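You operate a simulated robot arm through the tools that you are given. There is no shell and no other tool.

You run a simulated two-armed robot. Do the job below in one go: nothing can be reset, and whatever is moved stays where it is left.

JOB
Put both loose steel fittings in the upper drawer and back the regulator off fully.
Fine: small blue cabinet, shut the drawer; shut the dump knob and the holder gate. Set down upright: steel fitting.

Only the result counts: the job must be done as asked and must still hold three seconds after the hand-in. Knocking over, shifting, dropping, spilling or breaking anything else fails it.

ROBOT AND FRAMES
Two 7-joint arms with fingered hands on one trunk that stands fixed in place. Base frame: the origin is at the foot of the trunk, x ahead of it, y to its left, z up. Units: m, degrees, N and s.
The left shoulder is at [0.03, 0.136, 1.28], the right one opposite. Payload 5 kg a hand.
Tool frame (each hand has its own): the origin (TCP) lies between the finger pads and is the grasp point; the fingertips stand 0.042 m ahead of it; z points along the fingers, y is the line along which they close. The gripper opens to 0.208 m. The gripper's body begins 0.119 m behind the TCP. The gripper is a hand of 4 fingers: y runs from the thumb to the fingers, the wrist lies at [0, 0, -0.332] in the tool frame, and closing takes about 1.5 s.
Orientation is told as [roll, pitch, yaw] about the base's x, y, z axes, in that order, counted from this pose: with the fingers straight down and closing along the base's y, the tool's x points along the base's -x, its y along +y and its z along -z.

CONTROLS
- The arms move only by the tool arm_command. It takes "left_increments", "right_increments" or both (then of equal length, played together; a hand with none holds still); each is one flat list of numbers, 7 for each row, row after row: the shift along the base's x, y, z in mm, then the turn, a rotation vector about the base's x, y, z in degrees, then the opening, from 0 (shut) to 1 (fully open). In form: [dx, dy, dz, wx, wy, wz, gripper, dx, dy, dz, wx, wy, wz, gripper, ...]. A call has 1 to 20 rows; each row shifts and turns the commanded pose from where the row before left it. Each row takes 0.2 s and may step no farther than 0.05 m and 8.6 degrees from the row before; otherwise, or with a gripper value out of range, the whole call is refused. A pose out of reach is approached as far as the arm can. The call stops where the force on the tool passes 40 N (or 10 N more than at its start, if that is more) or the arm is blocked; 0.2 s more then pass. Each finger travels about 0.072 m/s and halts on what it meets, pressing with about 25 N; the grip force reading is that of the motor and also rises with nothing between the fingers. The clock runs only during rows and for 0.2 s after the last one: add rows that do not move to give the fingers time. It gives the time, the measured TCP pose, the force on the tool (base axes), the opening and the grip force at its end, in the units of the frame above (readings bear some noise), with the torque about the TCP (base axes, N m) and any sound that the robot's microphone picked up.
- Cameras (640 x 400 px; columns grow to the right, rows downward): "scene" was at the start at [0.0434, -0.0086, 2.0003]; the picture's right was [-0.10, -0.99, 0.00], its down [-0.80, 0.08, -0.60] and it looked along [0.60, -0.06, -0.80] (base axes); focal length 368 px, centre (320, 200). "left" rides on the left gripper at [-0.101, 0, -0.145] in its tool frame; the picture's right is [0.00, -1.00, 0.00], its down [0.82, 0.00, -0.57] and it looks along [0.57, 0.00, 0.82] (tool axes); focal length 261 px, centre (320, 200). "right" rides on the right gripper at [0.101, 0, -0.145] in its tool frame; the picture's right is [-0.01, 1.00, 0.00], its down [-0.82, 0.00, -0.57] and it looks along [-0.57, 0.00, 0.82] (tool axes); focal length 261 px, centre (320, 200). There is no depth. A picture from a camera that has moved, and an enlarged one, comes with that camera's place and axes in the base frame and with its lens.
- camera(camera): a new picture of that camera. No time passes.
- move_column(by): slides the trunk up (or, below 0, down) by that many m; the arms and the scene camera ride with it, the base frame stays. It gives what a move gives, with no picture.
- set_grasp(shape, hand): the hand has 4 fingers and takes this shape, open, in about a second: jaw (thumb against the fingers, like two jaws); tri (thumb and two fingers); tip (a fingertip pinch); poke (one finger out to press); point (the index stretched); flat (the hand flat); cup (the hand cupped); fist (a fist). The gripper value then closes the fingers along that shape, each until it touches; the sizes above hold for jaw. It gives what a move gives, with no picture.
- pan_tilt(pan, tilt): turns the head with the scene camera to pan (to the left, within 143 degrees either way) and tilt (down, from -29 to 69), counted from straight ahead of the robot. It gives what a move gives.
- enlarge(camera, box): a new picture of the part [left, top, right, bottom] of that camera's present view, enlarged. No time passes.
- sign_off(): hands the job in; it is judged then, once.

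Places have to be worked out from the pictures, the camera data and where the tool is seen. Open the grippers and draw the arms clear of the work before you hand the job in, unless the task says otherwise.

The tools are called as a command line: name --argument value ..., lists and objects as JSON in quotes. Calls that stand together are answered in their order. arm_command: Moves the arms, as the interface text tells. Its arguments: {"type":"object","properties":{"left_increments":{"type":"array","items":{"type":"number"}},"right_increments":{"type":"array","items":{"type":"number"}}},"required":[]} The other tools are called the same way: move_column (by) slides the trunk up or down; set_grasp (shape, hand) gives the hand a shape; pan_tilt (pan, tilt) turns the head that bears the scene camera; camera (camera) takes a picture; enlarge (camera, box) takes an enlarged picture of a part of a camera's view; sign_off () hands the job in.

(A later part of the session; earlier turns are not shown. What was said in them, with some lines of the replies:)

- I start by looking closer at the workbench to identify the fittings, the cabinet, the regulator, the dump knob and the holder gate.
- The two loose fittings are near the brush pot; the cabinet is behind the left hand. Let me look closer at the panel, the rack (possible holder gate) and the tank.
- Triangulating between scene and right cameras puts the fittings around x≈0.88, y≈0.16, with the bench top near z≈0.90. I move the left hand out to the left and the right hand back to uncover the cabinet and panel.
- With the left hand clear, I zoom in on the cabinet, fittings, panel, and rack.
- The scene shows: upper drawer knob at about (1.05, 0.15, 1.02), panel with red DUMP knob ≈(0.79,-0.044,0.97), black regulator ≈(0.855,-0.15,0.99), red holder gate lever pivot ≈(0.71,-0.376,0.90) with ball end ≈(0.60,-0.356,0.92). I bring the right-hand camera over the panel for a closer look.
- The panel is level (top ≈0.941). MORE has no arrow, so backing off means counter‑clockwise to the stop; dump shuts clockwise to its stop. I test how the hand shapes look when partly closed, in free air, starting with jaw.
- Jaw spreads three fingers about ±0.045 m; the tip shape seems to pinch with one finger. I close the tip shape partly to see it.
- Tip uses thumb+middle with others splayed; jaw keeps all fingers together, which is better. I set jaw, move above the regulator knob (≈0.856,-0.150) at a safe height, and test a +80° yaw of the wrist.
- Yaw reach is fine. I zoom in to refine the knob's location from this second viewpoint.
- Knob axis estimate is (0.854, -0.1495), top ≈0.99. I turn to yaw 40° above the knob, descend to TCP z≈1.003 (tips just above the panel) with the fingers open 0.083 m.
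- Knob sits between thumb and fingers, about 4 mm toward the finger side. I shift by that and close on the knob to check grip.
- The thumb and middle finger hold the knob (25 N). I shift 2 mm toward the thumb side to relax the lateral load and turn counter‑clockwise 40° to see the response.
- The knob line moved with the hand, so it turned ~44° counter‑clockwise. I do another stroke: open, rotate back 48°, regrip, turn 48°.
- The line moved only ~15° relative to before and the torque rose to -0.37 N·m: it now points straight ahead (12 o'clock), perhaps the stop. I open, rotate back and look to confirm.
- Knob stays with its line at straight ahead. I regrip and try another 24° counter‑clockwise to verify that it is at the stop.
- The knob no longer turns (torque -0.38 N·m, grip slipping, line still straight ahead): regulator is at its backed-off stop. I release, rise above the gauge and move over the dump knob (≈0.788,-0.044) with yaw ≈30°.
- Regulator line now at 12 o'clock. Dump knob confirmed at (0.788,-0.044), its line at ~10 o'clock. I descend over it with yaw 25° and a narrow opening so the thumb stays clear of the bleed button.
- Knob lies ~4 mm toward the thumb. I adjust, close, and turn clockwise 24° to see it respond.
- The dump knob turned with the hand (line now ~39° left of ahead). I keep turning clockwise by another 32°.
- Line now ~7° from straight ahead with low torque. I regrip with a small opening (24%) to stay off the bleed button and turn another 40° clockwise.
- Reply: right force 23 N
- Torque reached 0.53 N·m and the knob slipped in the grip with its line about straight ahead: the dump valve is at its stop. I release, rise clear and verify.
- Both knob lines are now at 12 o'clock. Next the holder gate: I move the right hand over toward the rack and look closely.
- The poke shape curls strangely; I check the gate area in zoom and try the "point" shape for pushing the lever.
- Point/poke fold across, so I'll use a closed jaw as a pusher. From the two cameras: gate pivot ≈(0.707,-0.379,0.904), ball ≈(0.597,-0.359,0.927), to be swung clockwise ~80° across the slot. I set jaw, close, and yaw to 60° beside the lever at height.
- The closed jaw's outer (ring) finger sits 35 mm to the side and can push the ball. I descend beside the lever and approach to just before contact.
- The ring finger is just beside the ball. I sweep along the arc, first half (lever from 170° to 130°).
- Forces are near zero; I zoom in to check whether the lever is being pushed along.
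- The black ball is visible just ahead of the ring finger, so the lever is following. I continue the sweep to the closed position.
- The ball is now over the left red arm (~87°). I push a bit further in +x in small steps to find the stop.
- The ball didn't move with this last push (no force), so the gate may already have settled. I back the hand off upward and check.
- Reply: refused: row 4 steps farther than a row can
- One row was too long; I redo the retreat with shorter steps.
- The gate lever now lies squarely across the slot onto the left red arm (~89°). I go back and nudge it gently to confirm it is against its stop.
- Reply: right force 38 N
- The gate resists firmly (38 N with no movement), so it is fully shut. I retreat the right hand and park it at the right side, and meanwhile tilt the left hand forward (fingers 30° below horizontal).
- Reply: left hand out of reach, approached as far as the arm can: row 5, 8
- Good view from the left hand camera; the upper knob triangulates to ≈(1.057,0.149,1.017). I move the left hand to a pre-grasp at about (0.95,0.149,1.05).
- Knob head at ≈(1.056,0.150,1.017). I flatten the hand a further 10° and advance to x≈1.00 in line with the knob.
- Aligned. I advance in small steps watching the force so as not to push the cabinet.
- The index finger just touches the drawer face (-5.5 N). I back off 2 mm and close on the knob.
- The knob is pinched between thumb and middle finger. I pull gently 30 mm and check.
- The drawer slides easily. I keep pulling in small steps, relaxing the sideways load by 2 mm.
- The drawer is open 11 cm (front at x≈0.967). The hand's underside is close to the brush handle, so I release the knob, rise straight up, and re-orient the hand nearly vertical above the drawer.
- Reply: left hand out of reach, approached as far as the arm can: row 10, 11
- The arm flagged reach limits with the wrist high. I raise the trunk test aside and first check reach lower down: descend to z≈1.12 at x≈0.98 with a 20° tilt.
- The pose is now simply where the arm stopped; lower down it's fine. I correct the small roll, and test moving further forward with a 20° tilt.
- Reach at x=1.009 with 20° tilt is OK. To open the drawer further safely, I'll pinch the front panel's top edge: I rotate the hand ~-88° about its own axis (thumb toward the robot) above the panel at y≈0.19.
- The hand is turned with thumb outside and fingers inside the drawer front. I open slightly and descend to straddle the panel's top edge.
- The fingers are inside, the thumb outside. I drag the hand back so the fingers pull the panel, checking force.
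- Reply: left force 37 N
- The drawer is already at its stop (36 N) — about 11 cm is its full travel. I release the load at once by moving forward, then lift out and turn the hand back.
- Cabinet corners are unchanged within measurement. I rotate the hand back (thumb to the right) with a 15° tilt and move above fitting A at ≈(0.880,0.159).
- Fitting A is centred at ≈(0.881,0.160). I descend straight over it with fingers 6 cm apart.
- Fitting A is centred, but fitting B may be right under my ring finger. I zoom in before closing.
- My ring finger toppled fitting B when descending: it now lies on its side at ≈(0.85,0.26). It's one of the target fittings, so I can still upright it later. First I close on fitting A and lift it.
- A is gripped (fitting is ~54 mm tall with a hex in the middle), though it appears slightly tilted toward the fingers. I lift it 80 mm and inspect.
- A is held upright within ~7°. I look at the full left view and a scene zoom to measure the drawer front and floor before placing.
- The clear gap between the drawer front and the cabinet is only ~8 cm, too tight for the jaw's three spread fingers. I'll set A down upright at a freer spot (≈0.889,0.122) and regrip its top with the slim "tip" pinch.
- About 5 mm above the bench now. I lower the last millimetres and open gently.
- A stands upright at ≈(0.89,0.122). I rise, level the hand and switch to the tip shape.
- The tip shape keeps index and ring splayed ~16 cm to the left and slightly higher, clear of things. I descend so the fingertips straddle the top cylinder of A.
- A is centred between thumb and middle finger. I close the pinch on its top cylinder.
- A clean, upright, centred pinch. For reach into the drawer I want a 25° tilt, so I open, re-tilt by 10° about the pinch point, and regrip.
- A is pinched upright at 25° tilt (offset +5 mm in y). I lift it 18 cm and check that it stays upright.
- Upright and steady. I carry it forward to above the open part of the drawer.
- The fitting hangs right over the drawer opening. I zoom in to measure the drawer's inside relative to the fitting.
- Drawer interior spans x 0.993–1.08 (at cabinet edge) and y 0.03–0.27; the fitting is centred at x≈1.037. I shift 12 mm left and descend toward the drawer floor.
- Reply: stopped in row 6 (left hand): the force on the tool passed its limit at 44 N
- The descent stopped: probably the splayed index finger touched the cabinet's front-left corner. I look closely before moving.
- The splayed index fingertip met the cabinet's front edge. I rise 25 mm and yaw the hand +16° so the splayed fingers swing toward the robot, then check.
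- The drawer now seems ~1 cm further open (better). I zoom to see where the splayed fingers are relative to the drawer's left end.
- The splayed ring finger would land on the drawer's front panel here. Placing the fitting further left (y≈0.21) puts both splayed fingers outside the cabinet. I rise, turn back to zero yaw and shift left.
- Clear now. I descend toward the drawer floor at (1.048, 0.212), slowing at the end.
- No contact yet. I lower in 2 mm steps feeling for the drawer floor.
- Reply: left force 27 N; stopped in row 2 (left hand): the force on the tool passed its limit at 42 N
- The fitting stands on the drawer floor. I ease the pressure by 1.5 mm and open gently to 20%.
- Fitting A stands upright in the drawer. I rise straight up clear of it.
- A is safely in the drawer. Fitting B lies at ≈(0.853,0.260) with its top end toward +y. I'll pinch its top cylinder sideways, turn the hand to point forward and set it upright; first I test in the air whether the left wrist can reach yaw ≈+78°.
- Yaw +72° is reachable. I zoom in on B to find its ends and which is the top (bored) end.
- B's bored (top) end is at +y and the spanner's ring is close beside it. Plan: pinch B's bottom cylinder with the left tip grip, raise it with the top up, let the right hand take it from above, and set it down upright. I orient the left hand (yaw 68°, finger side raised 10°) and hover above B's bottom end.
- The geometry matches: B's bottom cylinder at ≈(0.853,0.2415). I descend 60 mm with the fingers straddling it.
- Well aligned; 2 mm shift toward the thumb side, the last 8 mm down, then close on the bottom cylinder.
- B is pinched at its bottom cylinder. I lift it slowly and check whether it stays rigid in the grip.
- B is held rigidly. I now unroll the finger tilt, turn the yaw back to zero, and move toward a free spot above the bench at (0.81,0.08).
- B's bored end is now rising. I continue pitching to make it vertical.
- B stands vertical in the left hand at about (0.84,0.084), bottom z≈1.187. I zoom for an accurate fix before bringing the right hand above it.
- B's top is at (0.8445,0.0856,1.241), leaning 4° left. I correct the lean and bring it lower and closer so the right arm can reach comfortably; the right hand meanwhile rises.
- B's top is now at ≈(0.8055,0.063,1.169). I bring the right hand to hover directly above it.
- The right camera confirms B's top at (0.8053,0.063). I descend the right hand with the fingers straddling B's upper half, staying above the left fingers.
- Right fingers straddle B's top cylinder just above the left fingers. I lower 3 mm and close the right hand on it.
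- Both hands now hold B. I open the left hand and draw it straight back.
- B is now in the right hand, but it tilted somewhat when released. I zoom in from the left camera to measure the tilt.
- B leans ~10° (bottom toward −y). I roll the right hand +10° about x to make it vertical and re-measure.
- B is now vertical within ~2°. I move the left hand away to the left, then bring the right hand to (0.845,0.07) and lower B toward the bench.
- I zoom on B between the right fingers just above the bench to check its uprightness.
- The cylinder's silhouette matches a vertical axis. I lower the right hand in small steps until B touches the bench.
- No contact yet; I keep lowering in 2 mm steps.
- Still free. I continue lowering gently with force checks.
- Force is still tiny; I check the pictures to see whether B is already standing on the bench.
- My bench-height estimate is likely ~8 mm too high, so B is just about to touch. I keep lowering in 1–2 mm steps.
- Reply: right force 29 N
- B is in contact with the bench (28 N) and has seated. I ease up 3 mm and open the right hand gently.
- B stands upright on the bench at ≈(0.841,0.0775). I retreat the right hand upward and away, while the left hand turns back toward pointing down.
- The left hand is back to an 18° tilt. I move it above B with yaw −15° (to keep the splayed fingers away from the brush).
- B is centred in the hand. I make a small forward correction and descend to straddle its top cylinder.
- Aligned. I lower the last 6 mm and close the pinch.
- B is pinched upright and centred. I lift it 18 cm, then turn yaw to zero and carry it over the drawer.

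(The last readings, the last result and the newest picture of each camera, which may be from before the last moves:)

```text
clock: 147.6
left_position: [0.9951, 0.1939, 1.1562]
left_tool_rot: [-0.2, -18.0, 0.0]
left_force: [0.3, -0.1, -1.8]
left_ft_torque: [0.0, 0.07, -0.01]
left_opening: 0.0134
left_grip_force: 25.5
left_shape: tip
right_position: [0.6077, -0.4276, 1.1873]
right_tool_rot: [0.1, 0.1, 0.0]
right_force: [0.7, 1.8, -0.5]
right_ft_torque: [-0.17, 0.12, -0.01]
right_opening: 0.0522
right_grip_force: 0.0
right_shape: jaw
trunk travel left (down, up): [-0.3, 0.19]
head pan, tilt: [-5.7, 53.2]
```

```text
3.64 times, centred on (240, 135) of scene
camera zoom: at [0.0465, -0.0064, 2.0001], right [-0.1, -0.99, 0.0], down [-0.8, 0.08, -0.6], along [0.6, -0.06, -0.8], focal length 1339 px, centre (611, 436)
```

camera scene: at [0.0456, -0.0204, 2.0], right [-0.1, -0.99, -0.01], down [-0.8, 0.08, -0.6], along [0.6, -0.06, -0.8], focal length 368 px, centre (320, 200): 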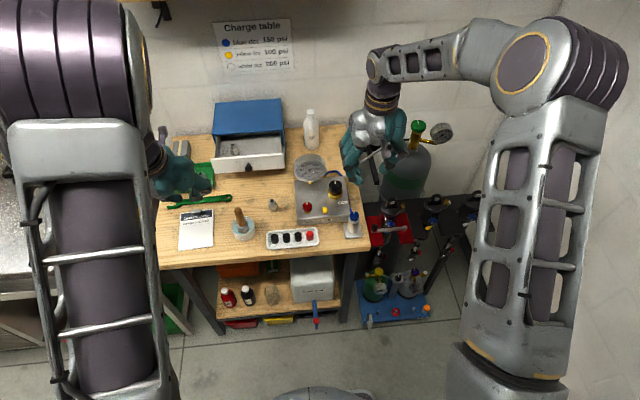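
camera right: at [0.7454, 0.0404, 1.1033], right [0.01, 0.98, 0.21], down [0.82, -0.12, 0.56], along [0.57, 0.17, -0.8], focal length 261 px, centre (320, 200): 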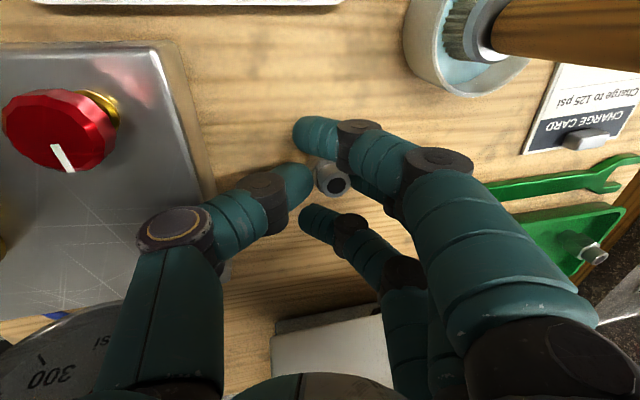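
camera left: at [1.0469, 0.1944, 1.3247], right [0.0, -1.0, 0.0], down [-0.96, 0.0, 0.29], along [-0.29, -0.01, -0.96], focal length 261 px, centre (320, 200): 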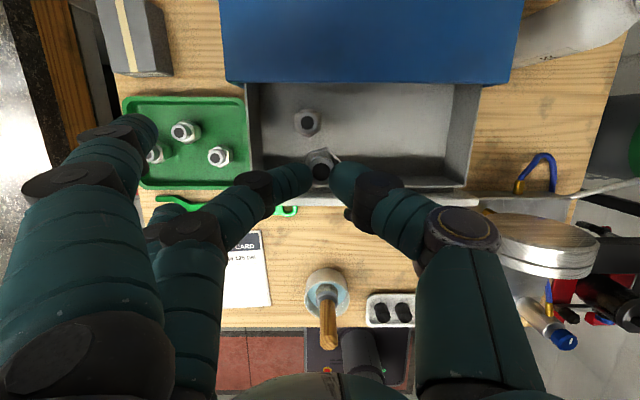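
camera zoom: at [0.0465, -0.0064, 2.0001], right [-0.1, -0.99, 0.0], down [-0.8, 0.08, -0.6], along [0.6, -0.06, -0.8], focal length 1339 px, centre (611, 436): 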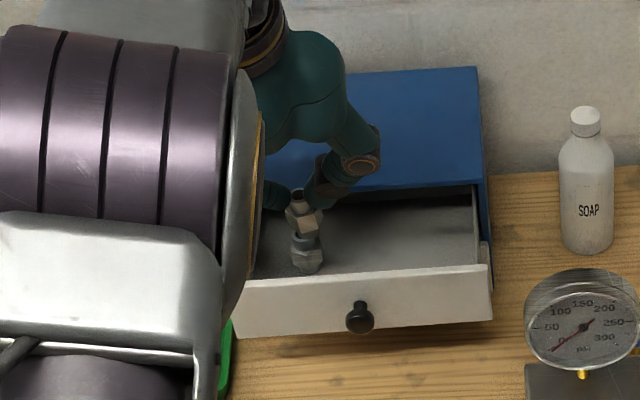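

A is at (1.0446,0.2076) and B hangs at (1.0105,0.193). I shift B 8 mm back and 6 mm right for clearance from A, then descend.

arm_command --left_increments '[-8, -6, -10, 0, 0, 0, 0.0, 0, 0, -25, 0, 0, 0, 0.0, 0, 0, -25, 0, 0, 0, 0.0, 0, 0, -12, 0, 0, 0, 0.0, 0, 0, -6, 0, 0, 0, 0.0]'

enlarge --camera "left" --box '[200, 80, 440, 260]'

enlarge --camera "scene" --box '[205, 110, 285, 180]'

```text
clock: 148.8
left_position: [0.985, 0.1866, 1.0809]
left_tool_rot: [-0.1, -18.2, 0.1]
left_force: [-0.7, 0.4, -0.7]
left_ft_torque: [0.01, 0.01, 0.02]
left_opening: 0.0134
left_grip_force: 25.7
left_shape: tip
right_position: [0.6046, -0.4303, 1.1871]
right_tool_rot: [0.1, -0.1, 0.0]
right_force: [0.4, 0.5, -0.3]
right_ft_torque: [-0.01, 0.0, 0.01]
right_opening: 0.0519
right_grip_force: 0.1
right_shape: jaw
trunk travel left (down, up): [-0.3, 0.19]
head pan, tilt: [-5.7, 53.2]
```

```text
2.22 times, centred on (320, 170) of left
camera zoom: at [1.0367, 0.1868, 1.2499], right [0.0, -1.0, 0.0], down [-0.96, 0.0, 0.29], along [-0.29, 0.0, -0.96], focal length 579 px, centre (320, 267)
```

zoom: 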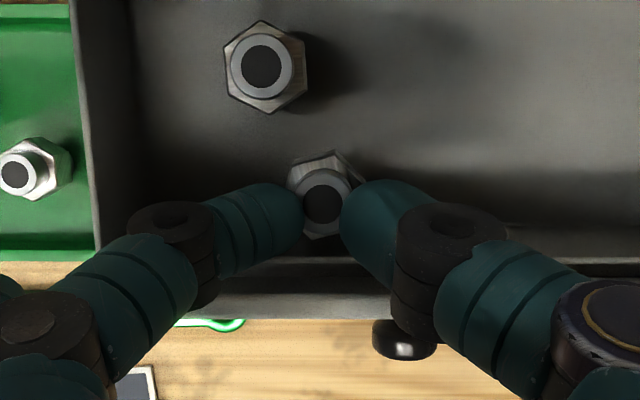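

```text
5.71 times, centred on (245, 145) of scene
camera zoom: at [0.0436, -0.0086, 2.0003], right [-0.1, -0.99, 0.0], down [-0.8, 0.08, -0.6], along [0.6, -0.06, -0.8], focal length 2104 px, centre (749, 514)
```

zoom: 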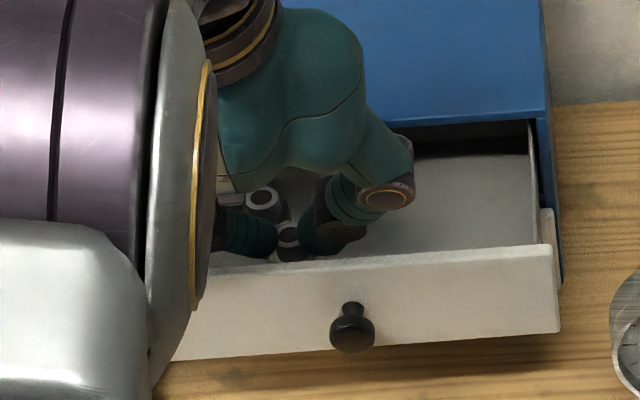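

B is about 3 mm close to the inner front wall; I shift +3 mm and lower until it touches the floor.

arm_command --left_increments '[3, 0, -4, 0, 0, 0, 0.0, 0, 0, -3, 0, 0, 0, 0.0, 0, 0, -2, 0, 0, 0, 0.0, 0, 0, 0, 0, 0, 0, 0.0]'

arm_command --left_increments '[0, 0, -1.5, 0, 0, 0, 0.0, 0, 0, 0, 0, 0, 0, 0.0]'

arm_command --left_increments '[0, 0, -1.5, 0, 0, 0, 0.0, 0, 0, 0, 0, 0, 0, 0.0]'

```text
clock: 149.8
left_position: [0.9887, 0.1866, 1.0722]
left_tool_rot: [-0.1, -18.2, -0.1]
left_force: [0.3, 0.4, -1.8]
left_ft_torque: [-0.02, 0.02, -0.02]
left_opening: 0.0131
left_grip_force: 24.9
left_shape: tip
right_position: [0.6044, -0.4308, 1.1876]
right_tool_rot: [0.0, 0.0, -0.1]
right_force: [-0.6, -0.6, -0.4]
right_ft_torque: [0.03, 0.01, 0.0]
right_opening: 0.0519
right_grip_force: 0.0
right_shape: jaw
trunk travel left (down, up): [-0.3, 0.19]
head pan, tilt: [-5.7, 53.2]
```

```text
clock: 150.4
left_position: [0.9882, 0.187, 1.071]
left_tool_rot: [-0.2, -18.2, -0.1]
left_force: [0.2, -1.3, 2.9]
left_ft_torque: [0.01, -0.05, 0.0]
left_opening: 0.0132
left_grip_force: 25.4
left_shape: tip
right_position: [0.6057, -0.4309, 1.1873]
right_tool_rot: [0.1, 0.1, -0.1]
right_force: [0.0, -0.8, -0.3]
right_ft_torque: [0.01, -0.03, -0.02]
right_opening: 0.0517
right_grip_force: 0.1
right_shape: jaw
trunk travel left (down, up): [-0.3, 0.19]
head pan, tilt: [-5.7, 53.2]
```

```text
clock: 151.0
left_position: [0.9875, 0.1856, 1.0704]
left_tool_rot: [-0.1, -18.4, -0.2]
left_force: [0.3, -1.0, 10.8]
left_ft_torque: [-0.04, -0.12, -0.02]
left_opening: 0.0138
left_grip_force: 24.9
left_shape: tip
right_position: [0.6049, -0.4304, 1.1884]
right_tool_rot: [0.0, -0.1, 0.0]
right_force: [-0.5, 0.4, 0.9]
right_ft_torque: [0.03, 0.01, 0.02]
right_opening: 0.0516
right_grip_force: 0.1
right_shape: jaw
trunk travel left (down, up): [-0.3, 0.19]
head pan, tilt: [-5.7, 53.2]
```

B touches the floor (11 N). I ease 1 mm and open gently.

arm_command --left_increments '[0, 0, 1, 0, 0, 0, 0.0, 0, 0, 0, 0, 0, 0, 0.07, 0, 0, 0, 0, 0, 0, 0.1, 0, 0, 0, 0, 0, 0, 0.14, 0, 0, 0, 0, 0, 0, 0.18, 0, 0, 0, 0, 0, 0, 0.18]'

enlarge --camera "left" --box '[200, 80, 440, 260]'

enlarge --camera "scene" --box '[205, 110, 285, 180]'

```text
clock: 152.4
left_position: [0.9879, 0.1864, 1.0698]
left_tool_rot: [-0.1, -18.2, 0.0]
left_force: [0.2, 0.0, -0.3]
left_ft_torque: [0.03, 0.0, -0.02]
left_opening: 0.0368
left_grip_force: 0.0
left_shape: tip
right_position: [0.6052, -0.4308, 1.1877]
right_tool_rot: [0.0, -0.1, 0.0]
right_force: [0.4, 0.1, 0.1]
right_ft_torque: [0.01, -0.02, -0.01]
right_opening: 0.0518
right_grip_force: 0.0
right_shape: jaw
trunk travel left (down, up): [-0.3, 0.19]
head pan, tilt: [-5.7, 53.2]
```

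```text
2.22 times, centred on (320, 170) of left
camera zoom: at [1.0391, 0.1861, 1.2383], right [0.0, -1.0, 0.0], down [-0.96, 0.0, 0.29], along [-0.29, 0.0, -0.96], focal length 579 px, centre (320, 267)
```

zoom: 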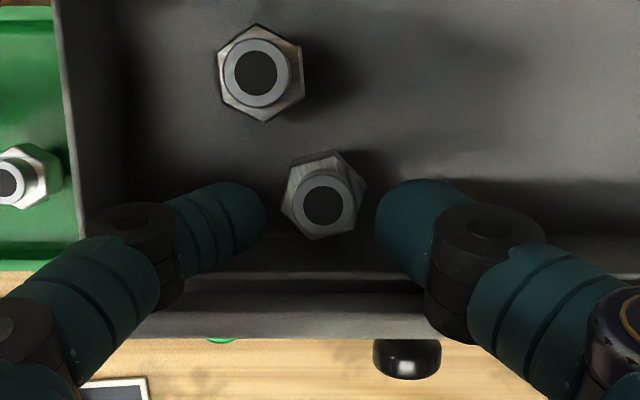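

```text
5.71 times, centred on (245, 145) of scene
camera zoom: at [0.0434, -0.0086, 2.0003], right [-0.1, -0.99, 0.0], down [-0.8, 0.08, -0.6], along [0.6, -0.06, -0.8], focal length 2104 px, centre (749, 514)
```

zoom: 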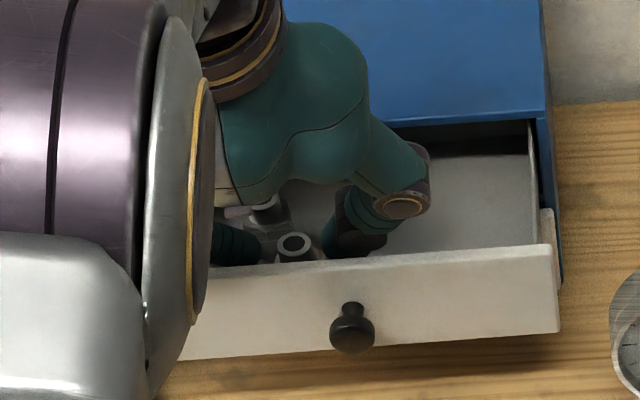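

Both fittings stand upright in the drawer. I raise the hand straight up and clear.

arm_command --left_increments '[0, 0, 10, 0, 0, 0, 0.18, 0, 0, 20, 0, 0, 0, 0.18, 0, 0, 35, 0, 0, 0, 0.18, 0, 0, 40, 0, 0, 0, 0.18, -40, 0, 10, 0, 0, 0, 0.1, -40, 0, 0, 0, 0, 0, 0.05]'

camera --camera "left"

enlarge --camera "scene" --box '[195, 90, 295, 180]'

```text
clock: 153.8
left_position: [0.9069, 0.1836, 1.1857]
left_tool_rot: [-0.1, -18.3, -0.1]
left_force: [0.0, 0.1, 1.3]
left_ft_torque: [0.02, -0.06, 0.0]
left_opening: 0.0108
left_grip_force: 0.1
left_shape: tip
right_position: [0.6035, -0.4309, 1.1888]
right_tool_rot: [-0.1, 0.0, -0.1]
right_force: [-0.1, -0.5, 1.2]
right_ft_torque: [0.07, -0.1, 0.0]
right_opening: 0.0518
right_grip_force: 0.1
right_shape: jaw
trunk travel left (down, up): [-0.3, 0.19]
head pan, tilt: [-5.7, 53.2]
```

```text
taken
camera left: at [0.9587, 0.1846, 1.3554], right [0.0, -1.0, 0.0], down [-0.96, 0.0, 0.29], along [-0.29, 0.0, -0.96], focal length 261 px, centre (320, 200)
```

left: 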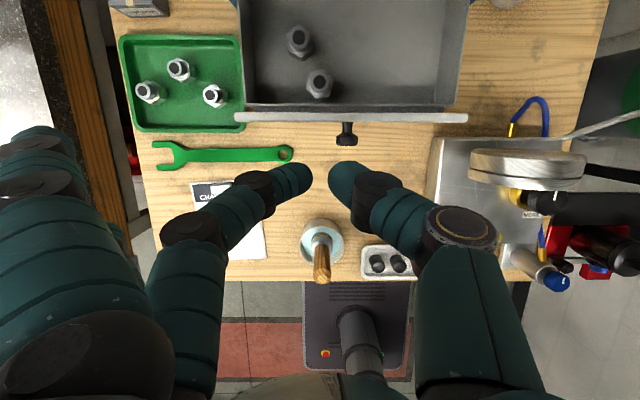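

```text
4.44 times, centred on (245, 135) of scene
camera zoom: at [0.0417, -0.0087, 2.0004], right [-0.1, -0.99, 0.0], down [-0.8, 0.08, -0.6], along [0.6, -0.06, -0.8], focal length 1636 px, centre (653, 489)
```

zoom: 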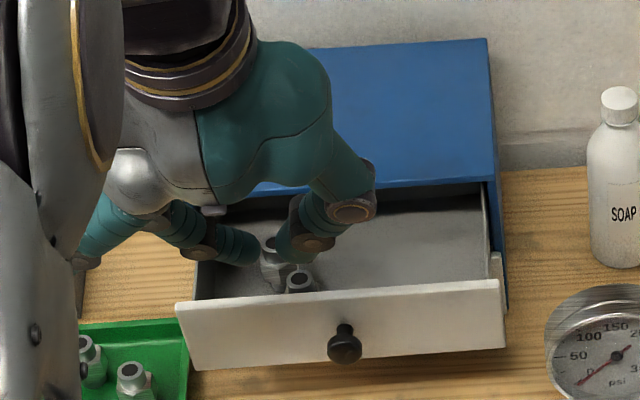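

Both stand upright in the drawer. To close it, I switch to a closed jaw and bring the hand down in front of the drawer panel, left of the knob.

set_grasp --hand "left" --shape "jaw"

arm_command --left_increments '[-22, 2, 0, 0, 0, 0, 0.0, 0, 0, 0, 0, 0, 0, 0.0, 0, 0, 0, 0, 0, 0, 0.0, 0, 0, 0, 0, 0, 0, 0.0, 0, 0, -20, 0, 0, 0, 0.0, 0, 0, -30, 0, 0, 0, 0.0, 0, 0, -30, 0, 0, 0, 0.0, 0, 0, -30, 0, 0, 0, 0.0, 0, 0, -25, 0, 0, 0, 0.0, 0, 0, -8, 0, 0, 0, 0.0]'

camera --camera "left"

enlarge --camera "scene" --box '[195, 90, 295, 190]'

```text
clock: 154.7
left_position: [0.9086, 0.1844, 1.1836]
left_tool_rot: [-0.1, -18.3, 0.0]
left_force: [-0.2, -0.9, -0.3]
left_ft_torque: [0.02, 0.04, 0.0]
left_opening: 0.2081
left_grip_force: 0.0
left_shape: jaw
right_position: [0.6053, -0.4304, 1.1877]
right_tool_rot: [0.0, 0.0, 0.0]
right_force: [-0.5, 0.3, 0.3]
right_ft_torque: [-0.03, -0.04, -0.01]
right_opening: 0.0521
right_grip_force: 0.1
right_shape: jaw
trunk travel left (down, up): [-0.3, 0.19]
head pan, tilt: [-5.7, 53.2]
```

```text
clock: 156.9
left_position: [0.8863, 0.1892, 1.0414]
left_tool_rot: [0.0, -18.3, -0.1]
left_force: [0.2, 0.5, -0.2]
left_ft_torque: [0.02, 0.0, 0.0]
left_opening: 0.0
left_grip_force: 24.3
left_shape: jaw
right_position: [0.6042, -0.4302, 1.1871]
right_tool_rot: [0.0, 0.0, -0.1]
right_force: [-0.8, -0.2, -0.6]
right_ft_torque: [0.04, -0.02, 0.04]
right_opening: 0.0515
right_grip_force: 0.1
right_shape: jaw
trunk travel left (down, up): [-0.3, 0.19]
head pan, tilt: [-5.7, 53.2]
```

```text
taken
camera left: at [0.9377, 0.19, 1.2098], right [0.0, -1.0, 0.0], down [-0.96, 0.0, 0.29], along [-0.29, 0.0, -0.96], focal length 261 px, centre (320, 200)
```

left: 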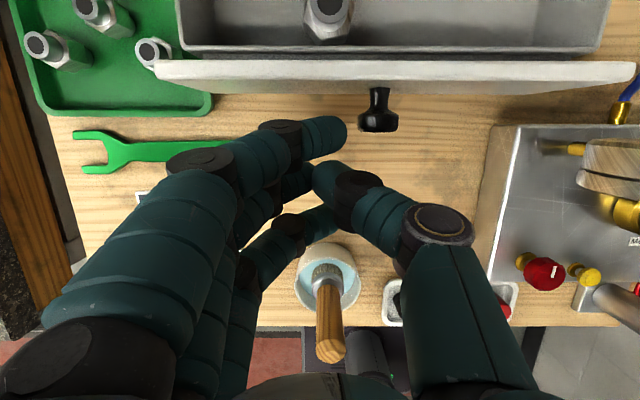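

```text
4.00 times, centred on (245, 140) of scene
camera zoom: at [0.0435, -0.0088, 2.0003], right [-0.1, -0.99, 0.0], down [-0.8, 0.08, -0.6], along [0.6, -0.06, -0.8], focal length 1473 px, centre (620, 440)
```

zoom: 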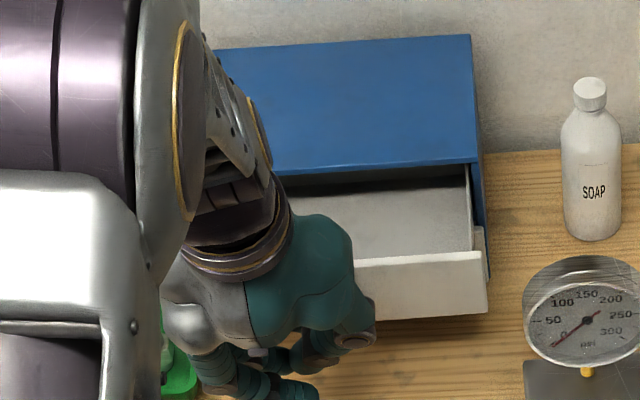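

The closed hand is in front of the panel. I push forward slowly (4–5 mm per step).

arm_command --left_increments '[5, 0, 0, 0, 0, 0, 0.0, 5, 0, 0, 0, 0, 0, 0.0, 4, 0, 0, 0, 0, 0, 0.0, 4, 0, 0, 0, 0, 0, 0.0, 4, 0, 0, 0, 0, 0, 0.0, 4, 0, 0, 0, 0, 0, 0.0, 4, 0, 0, 0, 0, 0, 0.0, 4, 0, 0, 0, 0, 0, 0.0, 4, 0, 0, 0, 0, 0, 0.0, 4, 0, 0, 0, 0, 0, 0.0]'

camera --camera "left"

enlarge --camera "scene" --box '[195, 90, 295, 190]'

```text
clock: 159.1
left_position: [0.9287, 0.1887, 1.043]
left_tool_rot: [-0.1, -18.1, 0.0]
left_force: [-0.4, 0.2, -0.4]
left_ft_torque: [0.02, 0.01, 0.01]
left_opening: 0.0
left_grip_force: 24.4
left_shape: jaw
right_position: [0.604, -0.4307, 1.1875]
right_tool_rot: [0.0, 0.0, -0.1]
right_force: [0.0, -0.6, 0.0]
right_ft_torque: [0.01, -0.02, 0.02]
right_opening: 0.0518
right_grip_force: 0.0
right_shape: jaw
trunk travel left (down, up): [-0.3, 0.19]
head pan, tilt: [-5.7, 53.2]
```

```text
taken
camera left: at [0.9803, 0.1892, 1.2114], right [0.0, -1.0, 0.0], down [-0.96, 0.0, 0.29], along [-0.29, 0.0, -0.96], focal length 261 px, centre (320, 200)
```

left: 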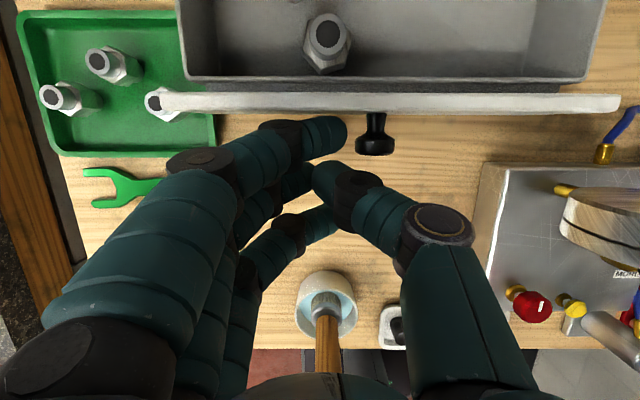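

```text
4.00 times, centred on (245, 140) of scene
camera zoom: at [0.0436, -0.0086, 2.0003], right [-0.1, -0.99, 0.0], down [-0.8, 0.08, -0.6], along [0.6, -0.06, -0.8], focal length 1473 px, centre (620, 440)
```

zoom: 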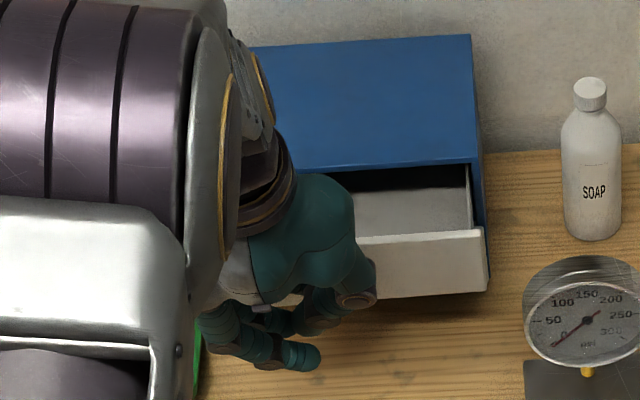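

The drawer slides smoothly and B stays upright. I continue pushing for another ~70 mm.

arm_command --left_increments '[4, 0, 0, 0, 0, 0, 0.0, 4, 0, 0, 0, 0, 0, 0.0, 4, 0, 0, 0, 0, 0, 0.0, 4, 0, 0, 0, 0, 0, 0.0, 4, 0, 0, 0, 0, 0, 0.0, 4, 0, 0, 0, 0, 0, 0.0, 4, 0, 0, 0, 0, 0, 0.0, 4, 0, 0, 0, 0, 0, 0.0, 4, 0, 0, 0, 0, 0, 0.0, 4, 0, 0, 0, 0, 0, 0.0]'

enlarge --camera "left" --box '[160, 0, 480, 200]'

arm_command --left_increments '[4, 0, 0, 0, 0, 0, 0.0, 4, 0, 0, 0, 0, 0, 0.0, 4, 0, 0, 0, 0, 0, 0.0, 4, 0, 0, 0, 0, 0, 0.0, 4, 0, 0, 0, 0, 0, 0.0, 4, 0, 0, 0, 0, 0, 0.0, 3, 0, 0, 0, 0, 0, 0.0, 3, 0, 0, 0, 0, 0, 0.0]'

camera --camera "left"

enlarge --camera "scene" --box '[195, 90, 295, 190]'

```text
clock: 161.3
left_position: [0.9682, 0.189, 1.0419]
left_tool_rot: [0.0, -18.3, 0.0]
left_force: [-1.0, -0.3, -0.2]
left_ft_torque: [0.01, -0.03, -0.01]
left_opening: 0.0
left_grip_force: 25.4
left_shape: jaw
right_position: [0.6039, -0.4299, 1.1874]
right_tool_rot: [0.0, 0.0, 0.0]
right_force: [-0.2, 0.3, -0.9]
right_ft_torque: [-0.01, 0.01, 0.0]
right_opening: 0.0515
right_grip_force: 0.1
right_shape: jaw
trunk travel left (down, up): [-0.3, 0.19]
head pan, tilt: [-5.7, 53.2]
```

```text
2.00 times, centred on (320, 100) of left
camera zoom: at [1.0198, 0.1889, 1.2106], right [0.0, -1.0, 0.0], down [-0.96, 0.0, 0.29], along [-0.29, 0.0, -0.96], focal length 521 px, centre (320, 400)
```

zoom: 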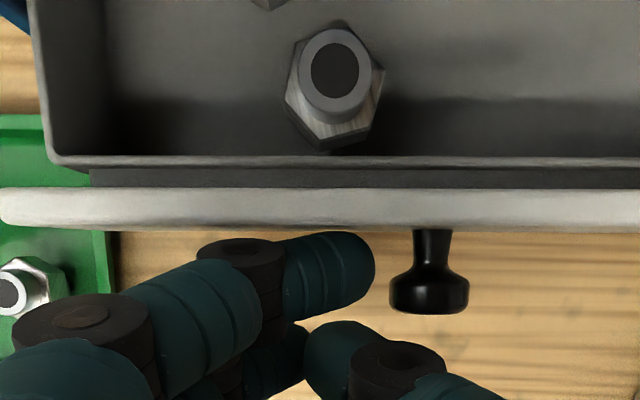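

```text
clock: 163.1
left_position: [0.9987, 0.1873, 1.0407]
left_tool_rot: [-0.2, -18.1, -0.2]
left_force: [0.0, -0.2, -0.8]
left_ft_torque: [0.0, 0.01, 0.0]
left_opening: 0.0
left_grip_force: 25.3
left_shape: jaw
right_position: [0.6055, -0.4299, 1.1862]
right_tool_rot: [0.0, 0.0, 0.0]
right_force: [-0.3, 0.5, -0.6]
right_ft_torque: [0.02, 0.01, -0.02]
right_opening: 0.0516
right_grip_force: 0.0
right_shape: jaw
trunk travel left (down, up): [-0.3, 0.19]
head pan, tilt: [-5.7, 53.2]
```

```text
taken
camera left: at [1.0499, 0.1883, 1.2099], right [0.0, -1.0, 0.0], down [-0.96, 0.0, 0.29], along [-0.29, 0.0, -0.96], focal length 261 px, centre (320, 200)
```

left: 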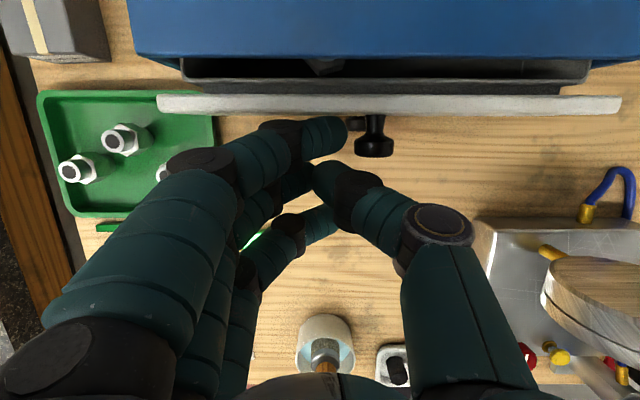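

```text
4.00 times, centred on (245, 140) of scene
camera zoom: at [0.0437, -0.0086, 2.0003], right [-0.1, -0.99, 0.0], down [-0.8, 0.08, -0.6], along [0.6, -0.06, -0.8], focal length 1473 px, centre (620, 440)
```

zoom: 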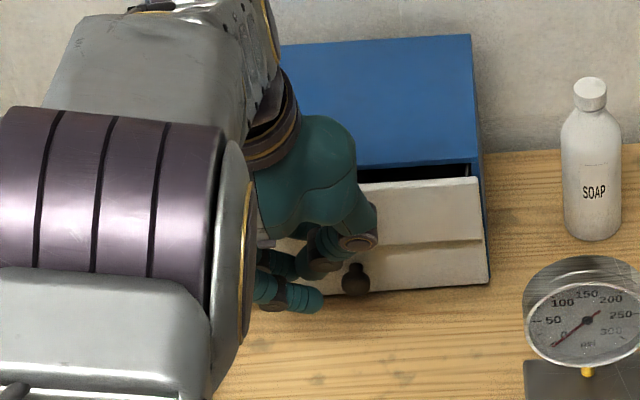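

About 2 cm left. I continue with small steps and watch the force.

arm_command --left_increments '[3, 0, 0, 0, 0, 0, 0.0, 3, 0, 0, 0, 0, 0, 0.0, 3, 0, 0, 0, 0, 0, 0.0, 2, 0, 0, 0, 0, 0, 0.0, 2, 0, 0, 0, 0, 0, 0.0]'

arm_command --left_increments '[2, 0, 0, 0, 0, 0, 0.0, 2, 0, 0, 0, 0, 0, 0.0]'

enlarge --camera "scene" --box '[215, 100, 295, 180]'

camera --camera "left"

```text
clock: 164.3
left_position: [1.0105, 0.1874, 1.0413]
left_tool_rot: [-0.1, -18.2, -0.2]
left_force: [-0.4, -1.2, 0.5]
left_ft_torque: [0.02, 0.02, -0.03]
left_opening: 0.0003
left_grip_force: 24.7
left_shape: jaw
right_position: [0.6045, -0.4303, 1.1884]
right_tool_rot: [-0.1, 0.0, -0.1]
right_force: [0.0, 0.5, -1.1]
right_ft_torque: [-0.02, -0.03, -0.02]
right_opening: 0.0518
right_grip_force: 0.1
right_shape: jaw
trunk travel left (down, up): [-0.3, 0.19]
head pan, tilt: [-5.7, 53.2]
```

```text
clock: 164.9
left_position: [1.015, 0.1879, 1.0414]
left_tool_rot: [-0.1, -18.1, -0.1]
left_force: [-4.1, -0.6, -1.8]
left_ft_torque: [0.02, 0.14, -0.02]
left_opening: 0.0001
left_grip_force: 24.7
left_shape: jaw
right_position: [0.6039, -0.431, 1.1876]
right_tool_rot: [-0.1, 0.0, 0.0]
right_force: [0.5, -0.6, -0.2]
right_ft_torque: [0.02, 0.0, -0.01]
right_opening: 0.0519
right_grip_force: 0.0
right_shape: jaw
trunk travel left (down, up): [-0.3, 0.19]
head pan, tilt: [-5.7, 53.2]
```

```text
5.00 times, centred on (255, 140) of scene
camera zoom: at [0.0429, -0.0085, 2.0003], right [-0.1, -0.99, 0.0], down [-0.8, 0.08, -0.6], along [0.6, -0.06, -0.8], focal length 1841 px, centre (645, 500)
```

zoom: 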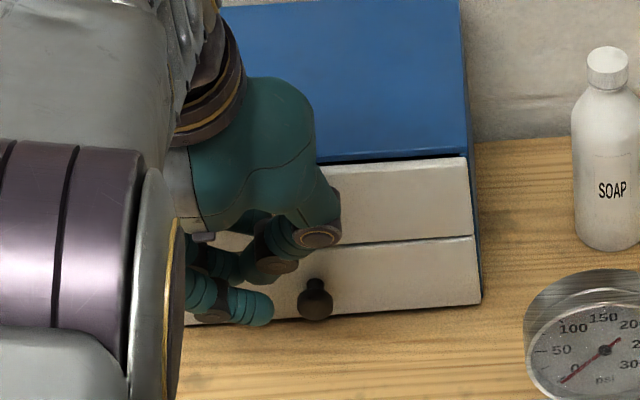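

```text
taken
camera left: at [1.0659, 0.1888, 1.21], right [0.0, -1.0, 0.0], down [-0.96, 0.0, 0.29], along [-0.29, 0.0, -0.96], focal length 261 px, centre (320, 200)
```

left: 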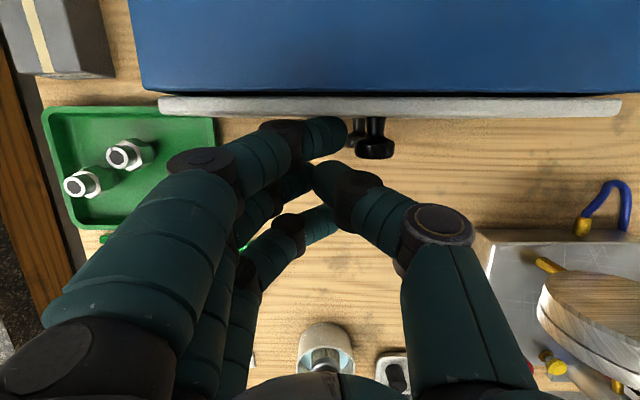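

The panel now matches its original closed position in the picture and the force is starting to rise. One more 1 mm nudge to confirm it is fully shut.

arm_command --left_increments '[1, 0, 0, 0, 0, 0, 0.0, 0, 0, 0, 0, 0, 0, 0.0]'

enlarge --camera "left" --box '[180, 60, 460, 200]'

```text
clock: 165.5
left_position: [1.0136, 0.1879, 1.0407]
left_tool_rot: [-0.1, -18.1, 0.0]
left_force: [-10.5, 0.0, -2.7]
left_ft_torque: [0.0, 0.37, -0.13]
left_opening: 0.0
left_grip_force: 25.0
left_shape: jaw
right_position: [0.6041, -0.4303, 1.1879]
right_tool_rot: [0.0, -0.1, -0.1]
right_force: [0.3, 0.7, -0.1]
right_ft_torque: [-0.02, -0.02, 0.03]
right_opening: 0.0516
right_grip_force: 0.1
right_shape: jaw
trunk travel left (down, up): [-0.3, 0.19]
head pan, tilt: [-5.7, 53.2]
```

```text
2.29 times, centred on (320, 130) of left
camera zoom: at [1.0661, 0.1891, 1.2101], right [0.0, -1.0, 0.0], down [-0.96, 0.0, 0.29], along [-0.29, 0.0, -0.96], focal length 596 px, centre (320, 360)
```

zoom: 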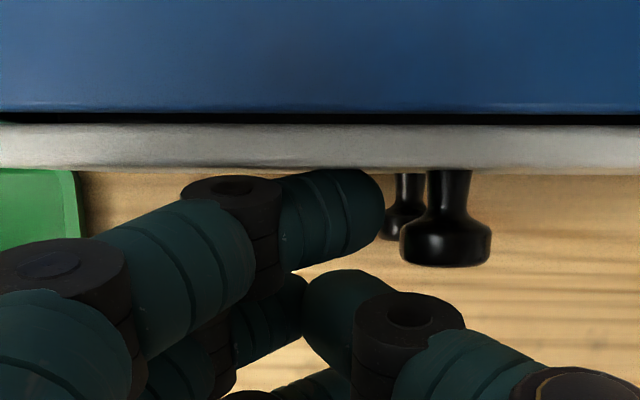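

The drawer is firmly shut (10 N, no movement). I back the left hand off and lift it away.

arm_command --left_increments '[-8, 2, 0, 0, 0, 0, 0.0, -15, 0, 0, 0, 0, 0, 0.0, -20, 0, 15, 0, 0, 0, 0.0, -20, 0, 35, 0, 0, 0, 0.0, -20, 5, 40, 0, 0, 0, 0.0, -20, 15, 40, 0, 0, 0, 0.0, -20, 30, 20, 0, 0, 0, 0.1, -20, 35, 10, 0, 4, 0, 0.2, -20, 35, 0, 0, 6, 0, 0.3, -20, 35, 0, 0, 6, 0, 0.3]'

camera --camera "scene"

enlarge --camera "scene" --box '[205, 90, 295, 175]'

camera --camera "left"

```text
clock: 167.7
left_position: [0.8295, 0.3467, 1.2021]
left_tool_rot: [-0.2, -2.2, -0.1]
left_force: [1.1, -0.7, -0.4]
left_ft_torque: [0.08, 0.06, -0.05]
left_opening: 0.0617
left_grip_force: 0.0
left_shape: jaw
right_position: [0.6055, -0.429, 1.1879]
right_tool_rot: [0.0, -0.1, -0.1]
right_force: [0.5, 1.1, 0.4]
right_ft_torque: [-0.15, 0.02, 0.02]
right_opening: 0.0518
right_grip_force: 0.1
right_shape: jaw
trunk travel left (down, up): [-0.3, 0.19]
head pan, tilt: [-5.7, 53.2]
```

```text
taken
camera scene: at [0.0438, -0.0062, 2.0002], right [-0.1, -0.99, 0.0], down [-0.8, 0.08, -0.6], along [0.6, -0.06, -0.8], focal length 368 px, centre (320, 200)
```

scene: 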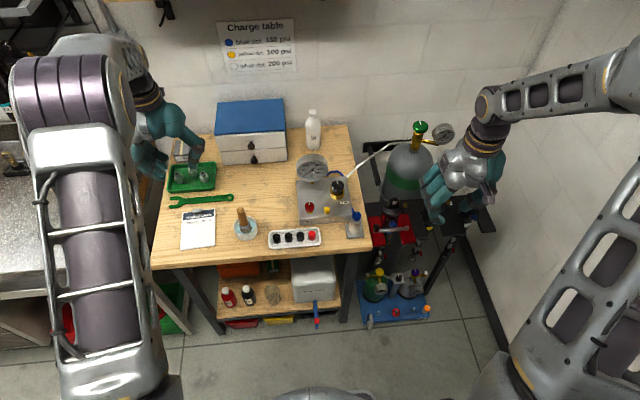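

```text
4.71 times, centred on (250, 132) of scene
camera zoom: at [0.0438, -0.0062, 2.0002], right [-0.1, -0.99, 0.0], down [-0.8, 0.08, -0.6], along [0.6, -0.06, -0.8], focal length 1733 px, centre (649, 518)
```

zoom: 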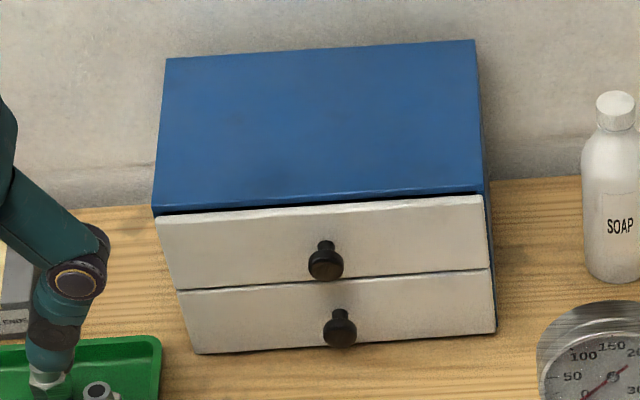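

```text
taken
camera left: at [0.9273, 0.3479, 1.3495], right [0.0, -1.0, 0.0], down [-0.84, 0.0, 0.54], along [-0.54, -0.01, -0.84], focal length 261 px, centre (320, 200)
```

left: 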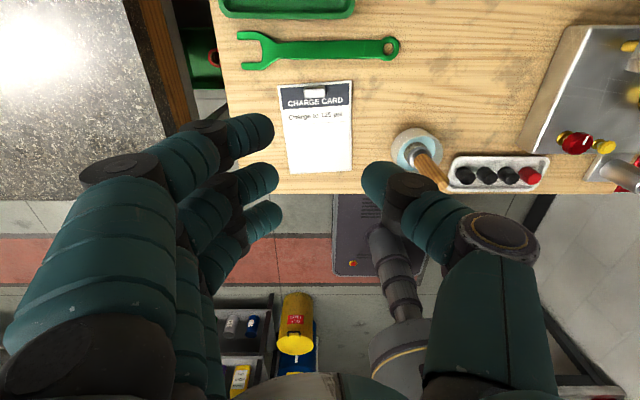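

Drawer and cabinet match their original positions exactly. I compare the rest of the bench with the first pictures and check knobs and gate.

enlarge --camera "scene" --box '[160, 160, 280, 250]'

enlarge --camera "scene" --box '[260, 150, 420, 250]'

enlarge --camera "scene" --box '[360, 185, 500, 270]'

enlarge --camera "scene" --box '[290, 145, 370, 220]'

```text
4.44 times, centred on (220, 205) of scene
camera zoom: at [0.0438, -0.0062, 2.0002], right [-0.1, -0.99, 0.0], down [-0.8, 0.08, -0.6], along [0.6, -0.06, -0.8], focal length 1636 px, centre (764, 178)
```

zoom: 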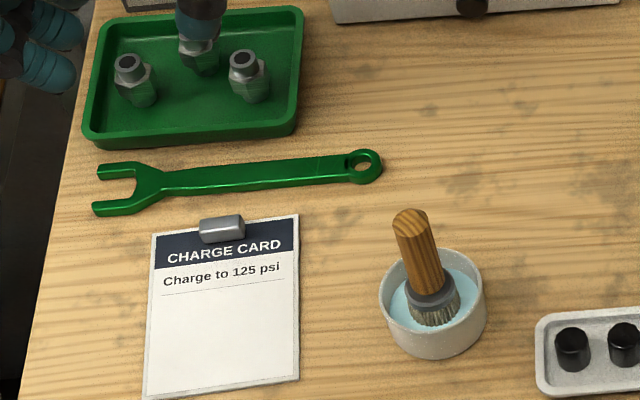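

```text
4.00 times, centred on (340, 200) of scene
camera zoom: at [0.0438, -0.0062, 2.0002], right [-0.1, -0.99, 0.0], down [-0.8, 0.08, -0.6], along [0.6, -0.06, -0.8], focal length 1473 px, centre (240, 200)
```

zoom: 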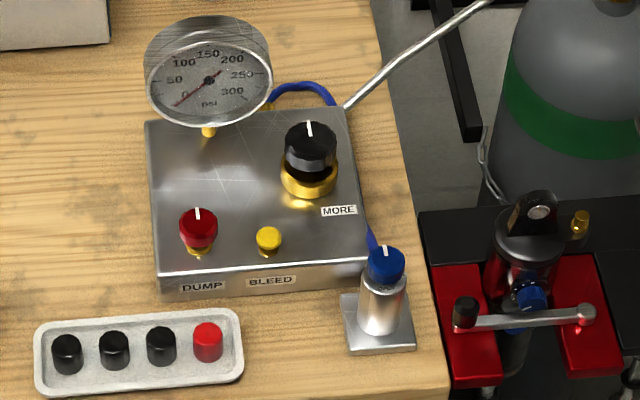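

```text
4.57 times, centred on (430, 228) of scene
camera zoom: at [0.0438, -0.0062, 2.0002], right [-0.1, -0.99, 0.0], down [-0.8, 0.08, -0.6], along [0.6, -0.06, -0.8], focal length 1683 px, centre (-183, 74)
```

zoom: 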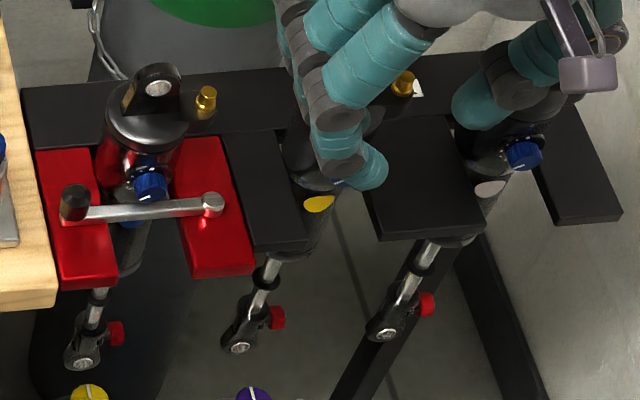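

```text
5.33 times, centred on (330, 182) of scene
camera zoom: at [0.0438, -0.0062, 2.0002], right [-0.1, -0.99, 0.0], down [-0.8, 0.08, -0.6], along [0.6, -0.06, -0.8], focal length 1964 px, centre (267, 293)
```

zoom: 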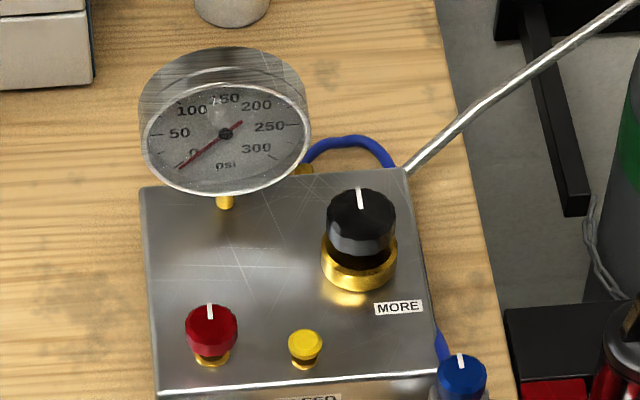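

Everything else on the bench matches the initial pictures; regulator and dump lines are at 12 o'clock and the gate bar lies across the slot. I open both grippers and draw the arms clear to their parking places.

arm_command --left_increments '[-10, 10, 30, 0, 0, 0, 0.3, -30, 15, 30, 0, 1, 0, 0.5, -35, 17, 20, 0, 1, 0, 0.8, -35, 17, 15, 0, 0, 0, 1, -35, 17, 10, 0, 0, 0, 1, -35, 17, 5, 0, 0, 0, 1, -30, 10, 0, 0, 0, 0, 1, 0, 0, 0, 0, 0, 0, 1, 0, 0, 0, 0, 0, 0, 1]' --right_increments '[0, -5, 30, 0, 0, 0, 0.3, 0, 0, 30, 0, 0, 0, 0.5, 0, 0, 30, 0, 0, 0, 0.8, 0, 0, 30, 0, 0, 0, 1, 0, 0, 20, 0, 0, 0, 1, 0, 0, 0, 0, 0, 0, 1, 0, 0, 0, 0, 0, 0, 1, 0, 0, 0, 0, 0, 0, 1, 0, 0, 0, 0, 0, 0, 1]'

camera --camera "scene"

enlarge --camera "scene" --box '[150, 90, 310, 190]'

enlarge --camera "scene" --box '[340, 180, 500, 280]'

```text
clock: 169.7
left_position: [0.6203, 0.4484, 1.3115]
left_tool_rot: [0.0, -0.2, -0.1]
left_force: [0.0, 1.2, 0.0]
left_ft_torque: [0.0, -0.04, 0.01]
left_opening: 0.2079
left_grip_force: 0.2
left_shape: jaw
right_position: [0.6044, -0.435, 1.3293]
right_tool_rot: [0.0, 0.1, -0.1]
right_force: [0.0, -0.2, -0.6]
right_ft_torque: [0.0, -0.06, -0.03]
right_opening: 0.2076
right_grip_force: 0.2
right_shape: jaw
trunk travel left (down, up): [-0.3, 0.19]
head pan, tilt: [-5.7, 53.2]
```

```text
taken
camera scene: at [0.0426, -0.0082, 2.0003], right [-0.1, -0.99, 0.0], down [-0.8, 0.08, -0.6], along [0.6, -0.06, -0.8], focal length 368 px, centre (320, 200)
```

scene: 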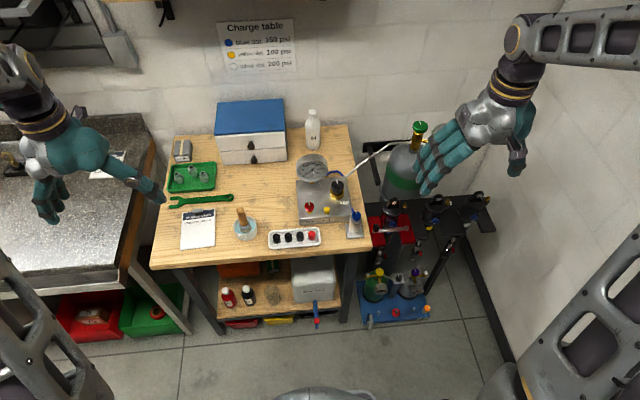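

```text
4.00 times, centred on (230, 140) of scene
camera zoom: at [0.0426, -0.0082, 2.0003], right [-0.1, -0.99, 0.0], down [-0.8, 0.08, -0.6], along [0.6, -0.06, -0.8], focal length 1473 px, centre (680, 440)
```

zoom: 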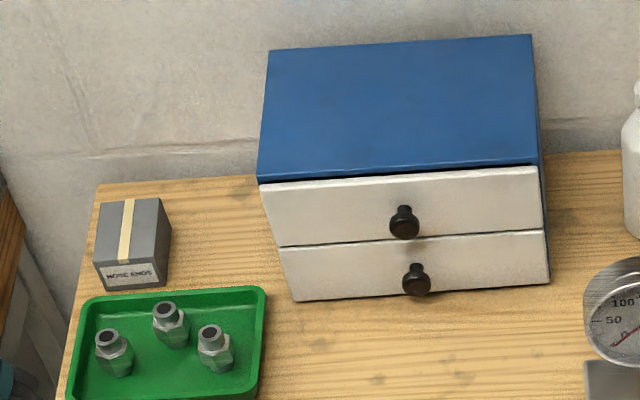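

```text
4.00 times, centred on (420, 230) of scene
camera zoom: at [0.0426, -0.0082, 2.0003], right [-0.1, -0.99, 0.0], down [-0.8, 0.08, -0.6], along [0.6, -0.06, -0.8], focal length 1473 px, centre (-80, 80)
```

zoom: 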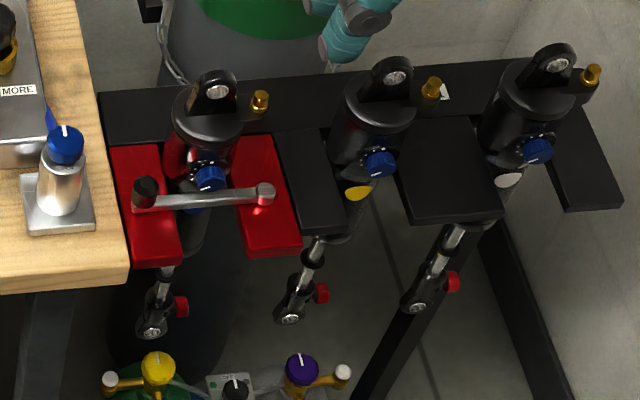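

Both loose fittings are upright in the shut upper drawer. The regulator is backed off to its stop, and the dump knob and holder gate are shut. The rest of the bench matches the first pictures, and the arms are open and clear, so I hand the job in.

sign_off

```text
The job is handed in.
```

I've handed the job in with every part done. Both loose steel fittings are in the upper drawer of the blue cabinet, and the regulator is backed off fully.

- **Fittings:** Both were standing upright when I last saw them in the open drawer. I closed it slowly but couldn't see inside afterwards.
- **Knocked fitting:** While reaching for the first fitting I toppled the second one on the bench. I stood it back up using both hands before putting it in the drawer.
- **Drawer:** It is shut firmly, and the cabinet lines up with where it stood at the start. I did pull the open drawer against its stop once, at about 36 N, and one finger pressed briefly on the cabinet's front edge, at about 44 N.
- **Regulator:** I turned it counter-clockwise until it hit its stop. The "MORE" label has no arrow, so I took clockwise to mean more.
- **Dump knob:** I turned it clockwise until it hit its stop.
- **Holder gate:** The lever lies straight across the slot and didn't move under a push of about 38 N.

Compared with the first pictures, everything else on the bench looks unmoved. Both grippers are open and the arms are clear of the work.
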